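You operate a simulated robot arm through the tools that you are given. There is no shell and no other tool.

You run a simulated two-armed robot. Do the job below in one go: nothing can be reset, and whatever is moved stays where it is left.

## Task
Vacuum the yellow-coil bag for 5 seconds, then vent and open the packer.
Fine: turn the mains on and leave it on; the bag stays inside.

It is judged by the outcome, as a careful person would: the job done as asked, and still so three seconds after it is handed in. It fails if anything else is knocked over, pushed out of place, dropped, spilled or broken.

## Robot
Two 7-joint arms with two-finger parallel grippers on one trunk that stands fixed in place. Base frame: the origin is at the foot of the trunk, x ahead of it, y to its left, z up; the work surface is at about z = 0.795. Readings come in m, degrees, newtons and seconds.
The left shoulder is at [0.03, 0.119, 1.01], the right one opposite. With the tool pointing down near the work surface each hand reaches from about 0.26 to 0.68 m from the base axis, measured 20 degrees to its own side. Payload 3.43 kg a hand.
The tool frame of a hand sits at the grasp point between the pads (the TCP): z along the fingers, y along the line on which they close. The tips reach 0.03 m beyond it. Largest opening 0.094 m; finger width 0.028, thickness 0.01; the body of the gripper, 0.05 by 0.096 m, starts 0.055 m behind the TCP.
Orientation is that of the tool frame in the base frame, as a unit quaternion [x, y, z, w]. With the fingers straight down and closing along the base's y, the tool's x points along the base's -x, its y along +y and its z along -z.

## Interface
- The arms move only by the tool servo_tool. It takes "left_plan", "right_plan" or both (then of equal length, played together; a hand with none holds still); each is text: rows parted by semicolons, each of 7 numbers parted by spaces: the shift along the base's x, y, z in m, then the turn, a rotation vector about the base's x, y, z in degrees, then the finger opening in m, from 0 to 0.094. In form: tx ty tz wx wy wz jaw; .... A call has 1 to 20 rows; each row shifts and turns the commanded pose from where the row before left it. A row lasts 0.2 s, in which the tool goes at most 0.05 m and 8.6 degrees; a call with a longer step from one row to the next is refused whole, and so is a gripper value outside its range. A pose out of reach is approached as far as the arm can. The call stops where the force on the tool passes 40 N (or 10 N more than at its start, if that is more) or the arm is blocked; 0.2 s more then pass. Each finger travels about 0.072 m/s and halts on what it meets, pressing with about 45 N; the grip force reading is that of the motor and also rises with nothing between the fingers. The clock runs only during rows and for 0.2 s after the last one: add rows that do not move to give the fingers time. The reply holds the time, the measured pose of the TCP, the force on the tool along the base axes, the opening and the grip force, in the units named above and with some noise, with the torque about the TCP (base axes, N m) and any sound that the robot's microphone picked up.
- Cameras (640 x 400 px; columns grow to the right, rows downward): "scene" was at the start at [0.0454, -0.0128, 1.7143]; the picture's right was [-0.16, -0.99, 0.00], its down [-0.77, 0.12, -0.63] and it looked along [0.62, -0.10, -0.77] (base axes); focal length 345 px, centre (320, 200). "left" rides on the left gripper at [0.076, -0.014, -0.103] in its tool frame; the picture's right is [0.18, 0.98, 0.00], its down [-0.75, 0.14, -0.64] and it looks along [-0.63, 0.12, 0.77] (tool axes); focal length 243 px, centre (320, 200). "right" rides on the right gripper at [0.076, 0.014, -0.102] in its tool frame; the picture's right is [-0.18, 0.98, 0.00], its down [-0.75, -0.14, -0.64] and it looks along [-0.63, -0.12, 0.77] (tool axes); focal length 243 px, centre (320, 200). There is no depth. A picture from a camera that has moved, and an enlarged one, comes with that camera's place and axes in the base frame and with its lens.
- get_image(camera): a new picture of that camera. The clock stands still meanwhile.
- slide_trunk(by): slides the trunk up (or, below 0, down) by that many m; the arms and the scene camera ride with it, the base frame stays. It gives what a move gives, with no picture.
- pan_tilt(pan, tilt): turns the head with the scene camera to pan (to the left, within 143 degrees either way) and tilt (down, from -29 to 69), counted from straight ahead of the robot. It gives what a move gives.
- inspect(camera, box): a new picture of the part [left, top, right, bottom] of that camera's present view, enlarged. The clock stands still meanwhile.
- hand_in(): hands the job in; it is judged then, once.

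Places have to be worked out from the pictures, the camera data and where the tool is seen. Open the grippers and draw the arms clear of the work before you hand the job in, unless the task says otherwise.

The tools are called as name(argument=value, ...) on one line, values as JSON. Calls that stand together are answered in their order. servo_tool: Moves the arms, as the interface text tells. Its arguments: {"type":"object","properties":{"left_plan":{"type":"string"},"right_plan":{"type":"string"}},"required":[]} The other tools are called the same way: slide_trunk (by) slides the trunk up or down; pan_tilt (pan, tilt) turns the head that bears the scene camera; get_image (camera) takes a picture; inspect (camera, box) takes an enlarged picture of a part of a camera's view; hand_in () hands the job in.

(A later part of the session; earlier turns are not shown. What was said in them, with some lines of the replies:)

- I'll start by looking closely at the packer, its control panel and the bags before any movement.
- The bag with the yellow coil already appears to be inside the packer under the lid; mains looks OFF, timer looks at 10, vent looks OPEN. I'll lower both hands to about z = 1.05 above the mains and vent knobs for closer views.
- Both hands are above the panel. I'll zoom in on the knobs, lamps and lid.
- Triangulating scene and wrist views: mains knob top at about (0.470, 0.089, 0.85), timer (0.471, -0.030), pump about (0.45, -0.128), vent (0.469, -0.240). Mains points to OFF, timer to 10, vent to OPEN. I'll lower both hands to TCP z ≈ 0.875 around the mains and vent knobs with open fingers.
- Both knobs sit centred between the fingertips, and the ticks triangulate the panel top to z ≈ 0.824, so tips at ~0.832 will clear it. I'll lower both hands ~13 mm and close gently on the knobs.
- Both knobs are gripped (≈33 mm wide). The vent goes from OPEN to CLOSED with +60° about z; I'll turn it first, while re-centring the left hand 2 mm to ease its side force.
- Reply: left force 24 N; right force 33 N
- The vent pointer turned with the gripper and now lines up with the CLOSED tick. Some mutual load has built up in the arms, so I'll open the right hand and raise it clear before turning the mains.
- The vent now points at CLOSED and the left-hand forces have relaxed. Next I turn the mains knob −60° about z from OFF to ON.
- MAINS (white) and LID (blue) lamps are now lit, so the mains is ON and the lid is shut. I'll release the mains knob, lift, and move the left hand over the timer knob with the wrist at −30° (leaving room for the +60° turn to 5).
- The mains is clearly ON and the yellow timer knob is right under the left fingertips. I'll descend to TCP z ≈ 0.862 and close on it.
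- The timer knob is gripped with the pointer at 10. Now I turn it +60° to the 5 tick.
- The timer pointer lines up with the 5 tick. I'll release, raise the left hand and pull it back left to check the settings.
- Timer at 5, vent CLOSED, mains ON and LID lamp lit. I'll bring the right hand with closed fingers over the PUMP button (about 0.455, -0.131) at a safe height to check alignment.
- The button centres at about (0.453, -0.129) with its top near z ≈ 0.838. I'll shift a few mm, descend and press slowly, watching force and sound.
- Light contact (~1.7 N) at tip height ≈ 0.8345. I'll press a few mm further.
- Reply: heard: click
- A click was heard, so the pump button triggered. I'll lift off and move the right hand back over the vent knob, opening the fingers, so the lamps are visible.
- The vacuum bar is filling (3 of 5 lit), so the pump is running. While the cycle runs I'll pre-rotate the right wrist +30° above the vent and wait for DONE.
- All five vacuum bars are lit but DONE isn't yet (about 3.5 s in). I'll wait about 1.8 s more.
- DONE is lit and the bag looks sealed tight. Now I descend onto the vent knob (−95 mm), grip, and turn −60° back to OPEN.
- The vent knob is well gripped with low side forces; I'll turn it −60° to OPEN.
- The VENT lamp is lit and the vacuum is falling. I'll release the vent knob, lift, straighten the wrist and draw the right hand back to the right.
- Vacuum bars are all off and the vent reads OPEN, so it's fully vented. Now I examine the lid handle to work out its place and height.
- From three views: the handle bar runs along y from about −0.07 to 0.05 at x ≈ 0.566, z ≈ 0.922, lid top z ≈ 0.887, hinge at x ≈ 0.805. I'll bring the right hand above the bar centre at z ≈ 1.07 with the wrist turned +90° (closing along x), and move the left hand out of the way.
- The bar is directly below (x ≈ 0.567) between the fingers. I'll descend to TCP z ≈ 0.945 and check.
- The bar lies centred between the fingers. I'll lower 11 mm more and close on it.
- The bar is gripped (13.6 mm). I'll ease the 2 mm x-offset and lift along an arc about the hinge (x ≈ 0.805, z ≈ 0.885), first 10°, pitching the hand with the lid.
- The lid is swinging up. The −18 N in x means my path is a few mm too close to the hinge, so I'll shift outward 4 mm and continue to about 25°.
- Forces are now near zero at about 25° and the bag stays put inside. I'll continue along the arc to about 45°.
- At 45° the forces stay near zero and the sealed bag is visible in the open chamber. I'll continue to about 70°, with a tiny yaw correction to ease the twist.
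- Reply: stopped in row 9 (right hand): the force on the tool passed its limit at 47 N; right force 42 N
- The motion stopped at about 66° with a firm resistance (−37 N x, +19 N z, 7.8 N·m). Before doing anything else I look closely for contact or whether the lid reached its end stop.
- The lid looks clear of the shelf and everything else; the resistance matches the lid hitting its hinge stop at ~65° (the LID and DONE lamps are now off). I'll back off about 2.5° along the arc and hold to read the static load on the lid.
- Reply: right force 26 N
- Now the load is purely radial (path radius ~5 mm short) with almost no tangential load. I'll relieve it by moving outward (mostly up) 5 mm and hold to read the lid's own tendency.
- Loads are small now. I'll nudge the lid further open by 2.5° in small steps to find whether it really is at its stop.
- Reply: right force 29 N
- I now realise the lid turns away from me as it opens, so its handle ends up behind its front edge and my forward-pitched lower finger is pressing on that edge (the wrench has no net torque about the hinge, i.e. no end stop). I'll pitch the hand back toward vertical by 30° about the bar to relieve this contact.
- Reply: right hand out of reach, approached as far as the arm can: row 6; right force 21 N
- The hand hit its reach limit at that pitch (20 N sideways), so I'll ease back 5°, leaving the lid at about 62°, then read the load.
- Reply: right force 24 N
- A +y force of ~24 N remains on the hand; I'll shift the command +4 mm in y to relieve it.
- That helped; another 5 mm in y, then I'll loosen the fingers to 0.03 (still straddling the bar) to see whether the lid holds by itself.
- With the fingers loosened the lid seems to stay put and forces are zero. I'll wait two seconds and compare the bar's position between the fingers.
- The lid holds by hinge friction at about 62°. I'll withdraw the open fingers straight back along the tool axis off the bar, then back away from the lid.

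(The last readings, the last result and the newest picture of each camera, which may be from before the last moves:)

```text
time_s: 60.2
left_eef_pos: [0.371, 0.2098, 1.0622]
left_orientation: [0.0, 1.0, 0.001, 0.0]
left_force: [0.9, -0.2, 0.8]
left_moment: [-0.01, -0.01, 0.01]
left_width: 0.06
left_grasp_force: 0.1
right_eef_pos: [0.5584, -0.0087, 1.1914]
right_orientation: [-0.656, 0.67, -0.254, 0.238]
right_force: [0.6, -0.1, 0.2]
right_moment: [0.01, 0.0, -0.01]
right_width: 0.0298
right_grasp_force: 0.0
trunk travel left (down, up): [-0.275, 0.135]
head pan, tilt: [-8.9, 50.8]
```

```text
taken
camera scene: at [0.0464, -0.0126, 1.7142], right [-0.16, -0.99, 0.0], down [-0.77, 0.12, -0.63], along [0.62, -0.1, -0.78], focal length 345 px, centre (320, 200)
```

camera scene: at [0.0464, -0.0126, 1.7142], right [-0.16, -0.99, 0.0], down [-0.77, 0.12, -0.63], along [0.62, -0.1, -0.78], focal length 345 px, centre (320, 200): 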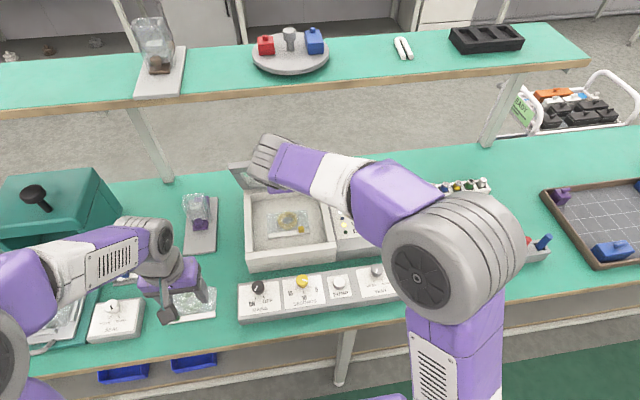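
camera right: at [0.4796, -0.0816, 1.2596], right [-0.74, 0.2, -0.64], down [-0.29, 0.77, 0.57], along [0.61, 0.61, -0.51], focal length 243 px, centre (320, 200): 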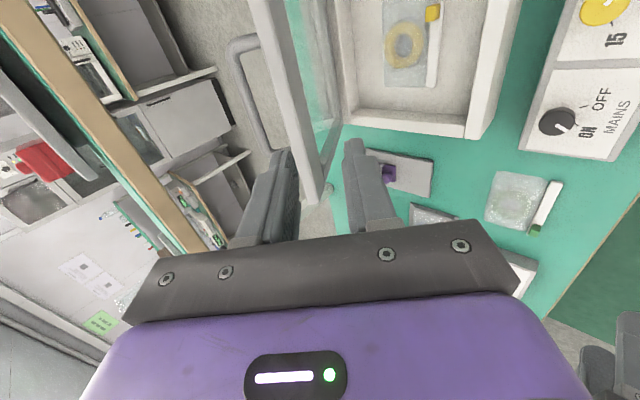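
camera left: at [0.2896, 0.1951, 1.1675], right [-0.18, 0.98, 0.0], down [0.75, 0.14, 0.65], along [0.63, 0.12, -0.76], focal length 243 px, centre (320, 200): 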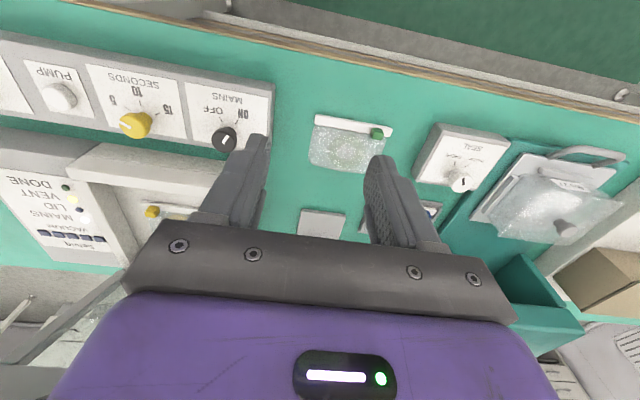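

The lid stays open on its own. To be safely "open" I'd like it a bit further, so I'll orient the right hand nearly horizontal with closed fingers in front of the lid's inner rim (well clear first).

servo_tool(right_plan="0.003 0 -0.017 0 -7.5 0 0.02; 0.003 0 -0.017 0 -7.5 0 0.01; 0.003 0 -0.017 0 -7.5 0 0; 0.003 0 -0.017 0 -7.5 0 0; 0.003 0 -0.017 0 -7.5 0 0; 0.003 0 -0.017 0 -7.5 0 0; 0 0 0 0 0 0 0")

get_image(camera="right")

get_image(camera="scene")

get_image(camera="left")

```text
time_s: 61.8
left_eef_pos: [0.3701, 0.2108, 1.0631]
left_orientation: [-0.001, 1.0, 0.0, 0.0]
left_force: [0.1, -0.3, -0.2]
left_moment: [0.03, 0.0, -0.02]
left_width: 0.0597
left_grasp_force: 0.0
right_eef_pos: [0.5758, -0.0094, 1.0882]
right_orientation: [-0.509, 0.528, -0.485, 0.477]
right_force: [-0.2, 0.5, -0.1]
right_moment: [0.0, -0.02, -0.03]
right_width: 0.0
right_grasp_force: 32.9
trunk travel left (down, up): [-0.275, 0.135]
head pan, tilt: [-8.9, 50.8]
```

```text
taken
camera right: at [0.471, -0.082, 1.0803], right [-0.07, 0.2, -0.98], down [-0.61, 0.77, 0.2], along [0.79, 0.61, 0.07], focal length 243 px, centre (320, 200)
```

right: 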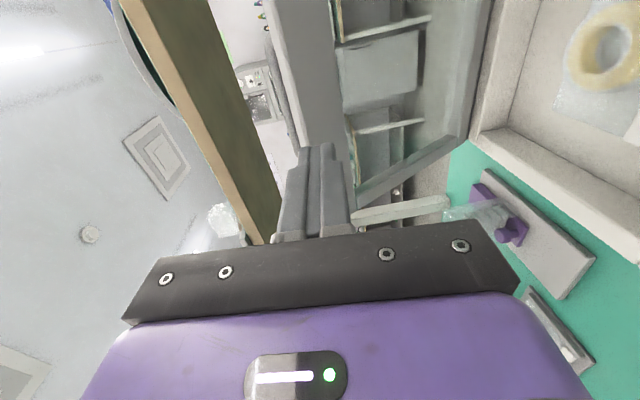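

```text
taken
camera scene: at [0.0446, -0.013, 1.7144], right [-0.16, -0.99, 0.0], down [-0.77, 0.12, -0.63], along [0.62, -0.1, -0.77], focal length 345 px, centre (320, 200)
```

scene: 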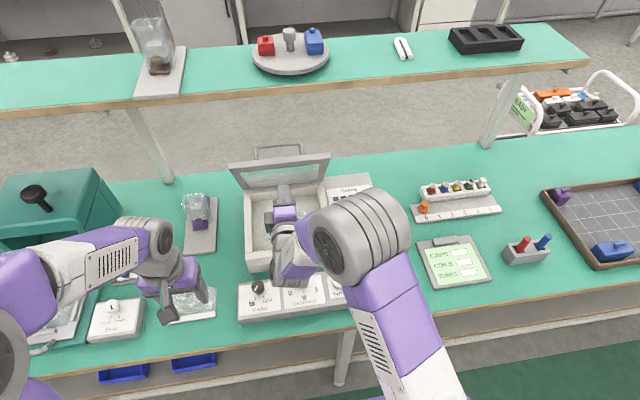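

```text
taken
camera left: at [0.2943, 0.1956, 1.1658], right [-0.18, 0.98, 0.0], down [0.75, 0.14, 0.64], along [0.63, 0.12, -0.77], focal length 243 px, centre (320, 200)
```

left: 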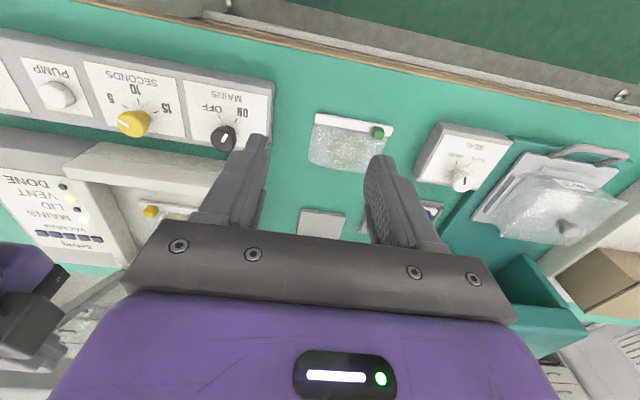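

The scene view shows the lid open ~62° with the rim facing me; the closed fingertips are aimed at the rim (z ≈ 1.086). I'll advance gently until contact and push to about 70°, then check.

servo_tool(right_plan="0.02 0 0 0 0 0 0; 0.02 0 0 0 0 0 0; 0.019 0 0 0 0 0 0; 0.0093 0 0.004 0 0 0 0; 0.0093 0 0.004 0 0 0 0; 0.0093 0 0.004 0 0 0 0; 0.0093 0 0.004 0 0 0 0; 0 0 0 0 0 0 0")

get_image(camera="right")

inspect(camera="scene", box=[200, 110, 420, 330])

```text
time_s: 63.6
left_eef_pos: [0.3713, 0.2114, 1.0628]
left_orientation: [0.0, 1.0, 0.0, 0.0]
left_force: [0.1, -0.3, 0.3]
left_moment: [0.0, 0.03, 0.01]
left_width: 0.0601
left_grasp_force: 0.1
right_eef_pos: [0.6725, -0.009, 1.1042]
right_orientation: [-0.509, 0.529, -0.485, 0.476]
right_force: [0.2, -0.6, 0.9]
right_moment: [-0.02, 0.03, 0.01]
right_width: 0.0
right_grasp_force: 32.9
trunk travel left (down, up): [-0.275, 0.135]
head pan, tilt: [-8.9, 50.8]
```

```text
taken
camera right: at [0.5674, -0.0822, 1.0963], right [-0.07, 0.19, -0.98], down [-0.61, 0.77, 0.2], along [0.79, 0.61, 0.06], focal length 243 px, centre (320, 200)
```

right: 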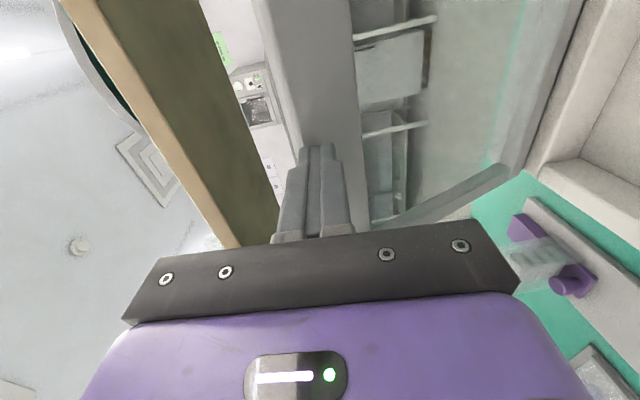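

```text
1.82 times, centred on (310, 220) of scene
camera zoom: at [0.0452, -0.0128, 1.7143], right [-0.16, -0.99, 0.0], down [-0.77, 0.12, -0.63], along [0.62, -0.1, -0.77], focal length 627 px, centre (338, 164)
```

zoom: 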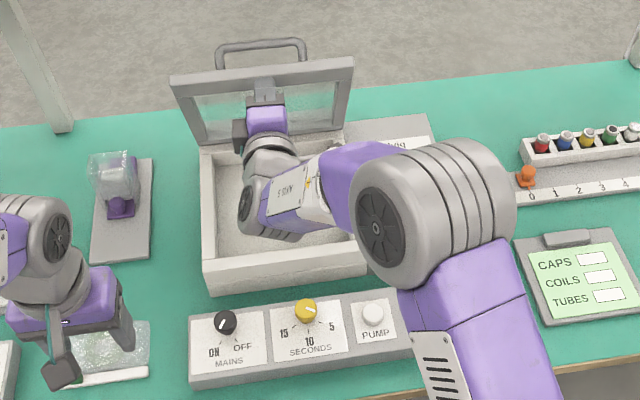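

Force is almost nil and the tips are at the rim; the lid appears to have started moving. I'll push on ~40 mm along the arc to about 80°.

servo_tool(right_plan="0.01 0 0.0035 0 0 0 0; 0.01 0 0.0035 0 0 0 0; 0.01 0 0.0035 0 0 0 0; 0.01 0 0.003 0 0 0 0; 0 0 0 0 0 0 0")

get_image(camera="right")

inspect(camera="scene", box=[200, 110, 420, 330])

```text
time_s: 64.8
left_eef_pos: [0.3693, 0.2114, 1.0627]
left_orientation: [0.0, 1.0, 0.0, 0.001]
left_force: [0.8, -0.1, -1.0]
left_moment: [0.03, -0.01, 0.0]
left_width: 0.0598
left_grasp_force: 0.1
right_eef_pos: [0.7132, -0.0101, 1.1182]
right_orientation: [-0.51, 0.528, -0.485, 0.476]
right_force: [-0.2, 0.4, -0.7]
right_moment: [0.0, -0.04, 0.04]
right_width: 0.0
right_grasp_force: 33.9
trunk travel left (down, up): [-0.275, 0.135]
head pan, tilt: [-8.9, 50.8]
```

```text
taken
camera right: at [0.6079, -0.0823, 1.1105], right [-0.07, 0.19, -0.98], down [-0.61, 0.77, 0.2], along [0.79, 0.61, 0.07], focal length 243 px, centre (320, 200)
```

right: 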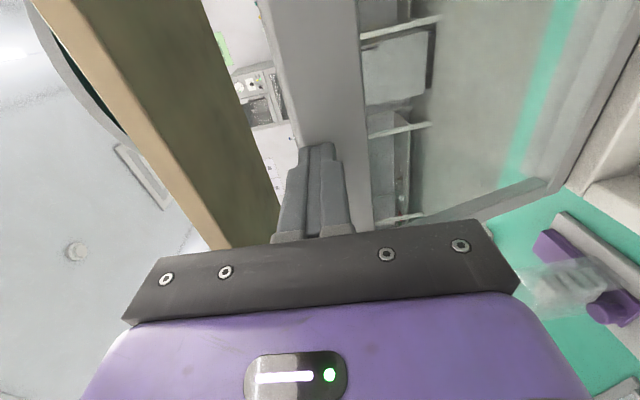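

```text
1.82 times, centred on (310, 220) of scene
camera zoom: at [0.0453, -0.0127, 1.7143], right [-0.16, -0.99, 0.0], down [-0.77, 0.12, -0.63], along [0.62, -0.1, -0.77], focal length 627 px, centre (338, 164)
```

zoom: 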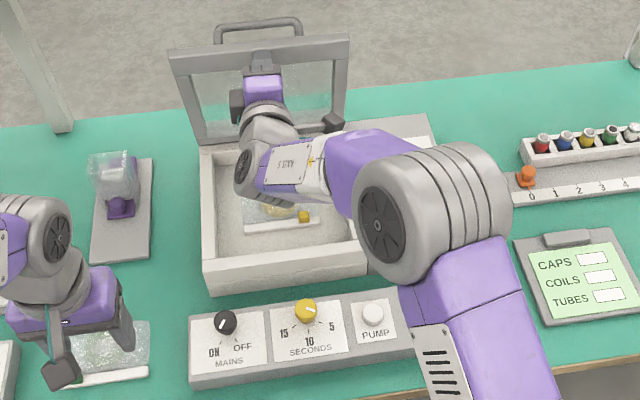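

The lid is now at roughly 80° with no load. I'll withdraw the hand straight back the way it came and check the lid stays.

servo_tool(right_plan="-0.015 0 -0.002 0 0 0 0; -0.03 0 -0.005 0 0 0 0; -0.03 0 -0.008 0 0 0 0; -0.03 0 -0.008 0 0 0 0; -0.03 0 0 0 0 0 0; 0 0 0.02 0 7.5 0 0; 0 0 0.02 0 7.5 0 0; 0 0 0.02 0 7.5 0 0; -0.005 -0.01 0.015 0 7.5 0 0; -0.005 -0.02 0.01 0 7.5 0 0; -0.01 -0.03 0 0 7.5 0 0; -0.01 -0.03 0 0 7.5 0 0; -0.01 -0.03 0 0 7.5 0 0; 0 0 0 0 0 0 0")

get_image(camera="scene")

get_image(camera="right")

```text
time_s: 67.8
left_eef_pos: [0.3698, 0.2118, 1.0644]
left_orientation: [0.0, 1.0, 0.0, 0.0]
left_force: [-0.2, 0.6, 1.1]
left_moment: [-0.03, 0.01, 0.03]
left_width: 0.06
left_grasp_force: 0.1
right_eef_pos: [0.5392, -0.1288, 1.18]
right_orientation: [-0.683, 0.695, -0.165, 0.15]
right_force: [0.0, 0.6, 1.0]
right_moment: [-0.03, 0.02, 0.03]
right_width: 0.0001
right_grasp_force: 33.1
trunk travel left (down, up): [-0.275, 0.135]
head pan, tilt: [-8.9, 50.8]
```

```text
taken
camera scene: at [0.0453, -0.0121, 1.7143], right [-0.16, -0.99, 0.0], down [-0.77, 0.12, -0.63], along [0.62, -0.1, -0.77], focal length 345 px, centre (320, 200)
```

scene: 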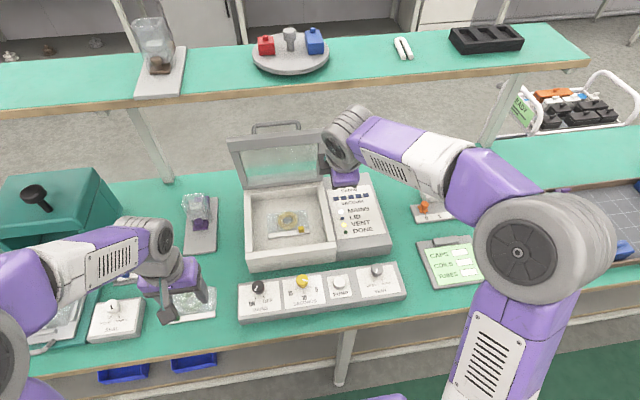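

```text
taken
camera right: at [0.4797, -0.2016, 1.2672], right [-0.88, 0.19, -0.43], down [-0.13, 0.77, 0.62], along [0.45, 0.61, -0.65], focal length 243 px, centre (320, 200)
```

right: 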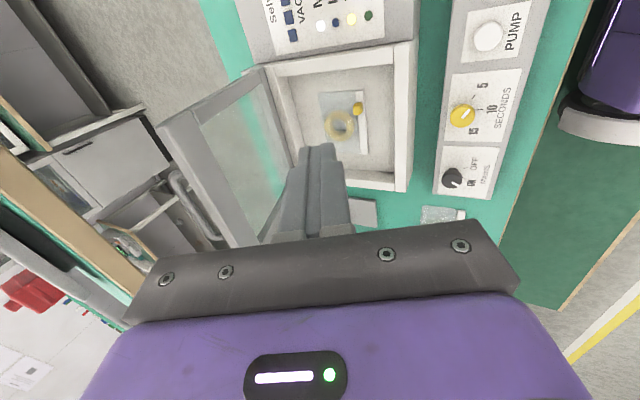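

The lid remains open and the bag is still inside. I'll retract both arms up and clear, straighten the right wrist and open its gripper.

servo_tool(right_plan="-0.02 -0.04 0.01 0 7.5 0 0.01; -0.02 -0.04 0.01 0 7.5 0 0.02; -0.02 -0.04 0.01 0 7.5 0 0.03; -0.02 -0.03 0.01 0 3.2 0 0.04; -0.01 -0.01 0 0 0 -7.5 0.05; 0 0 0 0 0 -7.5 0.06; 0 0 0 0 0 -7.5 0.06; 0 0 0 0 0 -7.5 0.06; 0 0 0 0 0 -7.5 0.06; 0 0 0 0 0 -7.5 0.06; 0 0 0 0 0 -7.5 0.06; 0 0 0 0 0 -7.5 0.06; 0 0 0 0 0 -7.5 0.06; 0 0 0 0 0 -7.5 0.06; 0 0 0 0 0 -7.5 0.06; 0 0 0 0 0 -7.5 0.06; 0 0 0 0 0 0 0.06", left_plan="0 0 0.03 0 0 0 0.06; 0 0 0.03 0 0 0 0.06; 0 0 0.03 0 0 0 0.06; 0 0 0.03 0 0 0 0.06; 0 0 0.03 0 0 0 0.06; 0 0 0 0 0 0 0.06; 0 0 0 0 0 0 0.06; 0 0 0 0 0 0 0.06; 0 0 0 0 0 0 0.06; 0 0 0 0 0 0 0.06; 0 0 0 0 0 0 0.06; 0 0 0 0 0 0 0.06; 0 0 0 0 0 0 0.06; 0 0 0 0 0 0 0.06; 0 0 0 0 0 0 0.06; 0 0 0 0 0 0 0.06; 0 0 0 0 0 0 0.06")

get_image(camera="scene")

inspect(camera="scene", box=[210, 110, 420, 330])

get_image(camera="right")

get_image(camera="left")

```text
time_s: 71.4
left_eef_pos: [0.3704, 0.211, 1.2129]
left_orientation: [0.0, 1.0, 0.0, 0.0]
left_force: [-0.5, 0.5, 0.0]
left_moment: [-0.02, 0.0, -0.02]
left_width: 0.06
left_grasp_force: 0.2
right_eef_pos: [0.4475, -0.2888, 1.2197]
right_orientation: [0.006, 1.0, 0.0, -0.014]
right_force: [-0.1, 0.5, 0.7]
right_moment: [-0.01, 0.01, 0.04]
right_width: 0.0603
right_grasp_force: 0.0
trunk travel left (down, up): [-0.275, 0.135]
head pan, tilt: [-8.9, 50.8]
```

```text
taken
camera scene: at [0.0454, -0.0127, 1.7143], right [-0.16, -0.99, 0.0], down [-0.77, 0.12, -0.63], along [0.62, -0.1, -0.77], focal length 345 px, centre (320, 200)
```

scene: 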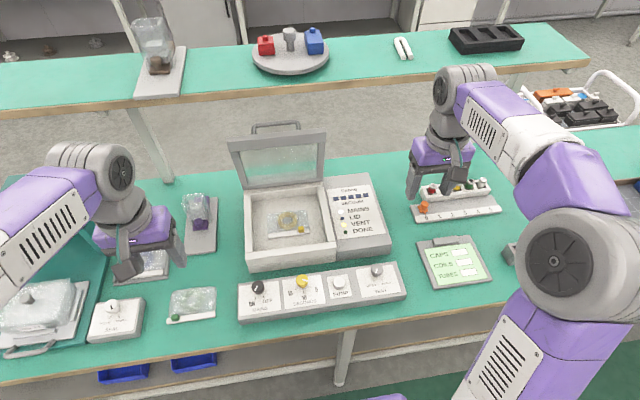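

```text
1.82 times, centred on (315, 220) of scene
camera zoom: at [0.0454, -0.0127, 1.7143], right [-0.16, -0.99, 0.0], down [-0.77, 0.12, -0.63], along [0.62, -0.1, -0.77], focal length 627 px, centre (329, 164)
```

zoom: 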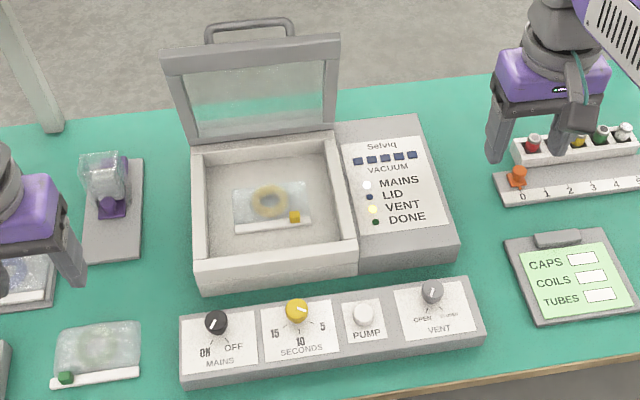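

```text
taken
camera right: at [0.3749, -0.2733, 1.324], right [0.2, 0.98, 0.0], down [0.77, -0.15, 0.62], along [0.61, -0.13, -0.78], focal length 243 px, centre (320, 200)
```

right: 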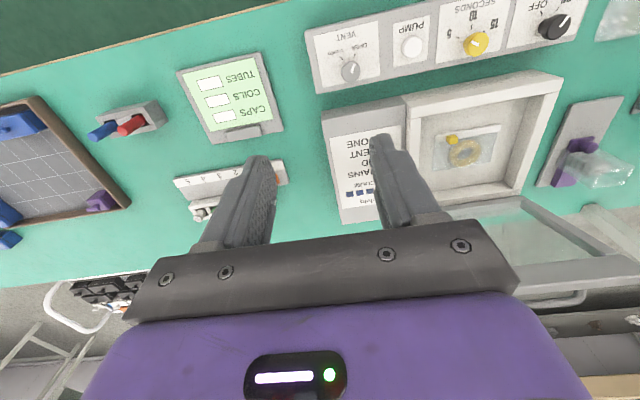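

```text
taken
camera left: at [0.2943, 0.1955, 1.3153], right [-0.18, 0.98, 0.0], down [0.75, 0.14, 0.64], along [0.63, 0.12, -0.77], focal length 243 px, centre (320, 200)
```

left: 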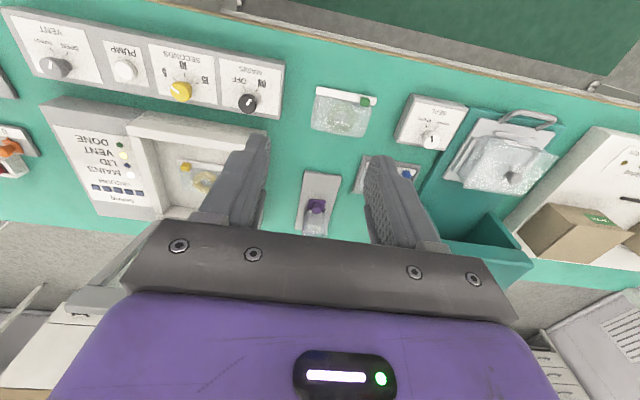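

Final check: the lid stands open and steady, the sealed yellow-coil bag lies inside, MAINS lamp is on, vent is OPEN and vacuum bars are off, nothing else was disturbed, and both hands are open and clear. I hand in the job.

hand_in()

```text
The job is handed in.
```

The yellow-coil bag has been vacuumed for 5 seconds, the packer is vented, and its lid is open. The bag is still inside and the mains is on.

- **Settings:** I closed the vent, turned the mains on and set the timer from 10 to 5. Then I pressed PUMP.
- **Vacuum cycle:** All five vacuum bars lit, and the DONE lamp came on about 5 seconds after the press. I then opened the vent and waited for the bars to go out before lifting the lid.
- **Lid:** It stands open at roughly 80° and stayed there on its own once I let go. While lifting it by the handle, my finger pressed on the lid's front edge and the motion stopped at 47 N. I backed off, let go of the handle and finished by pushing the inner rim. I saw no damage in the pictures.
- **Surroundings:** In the final pictures nothing else on the bench looks moved. Both grippers are open and clear of the packer.
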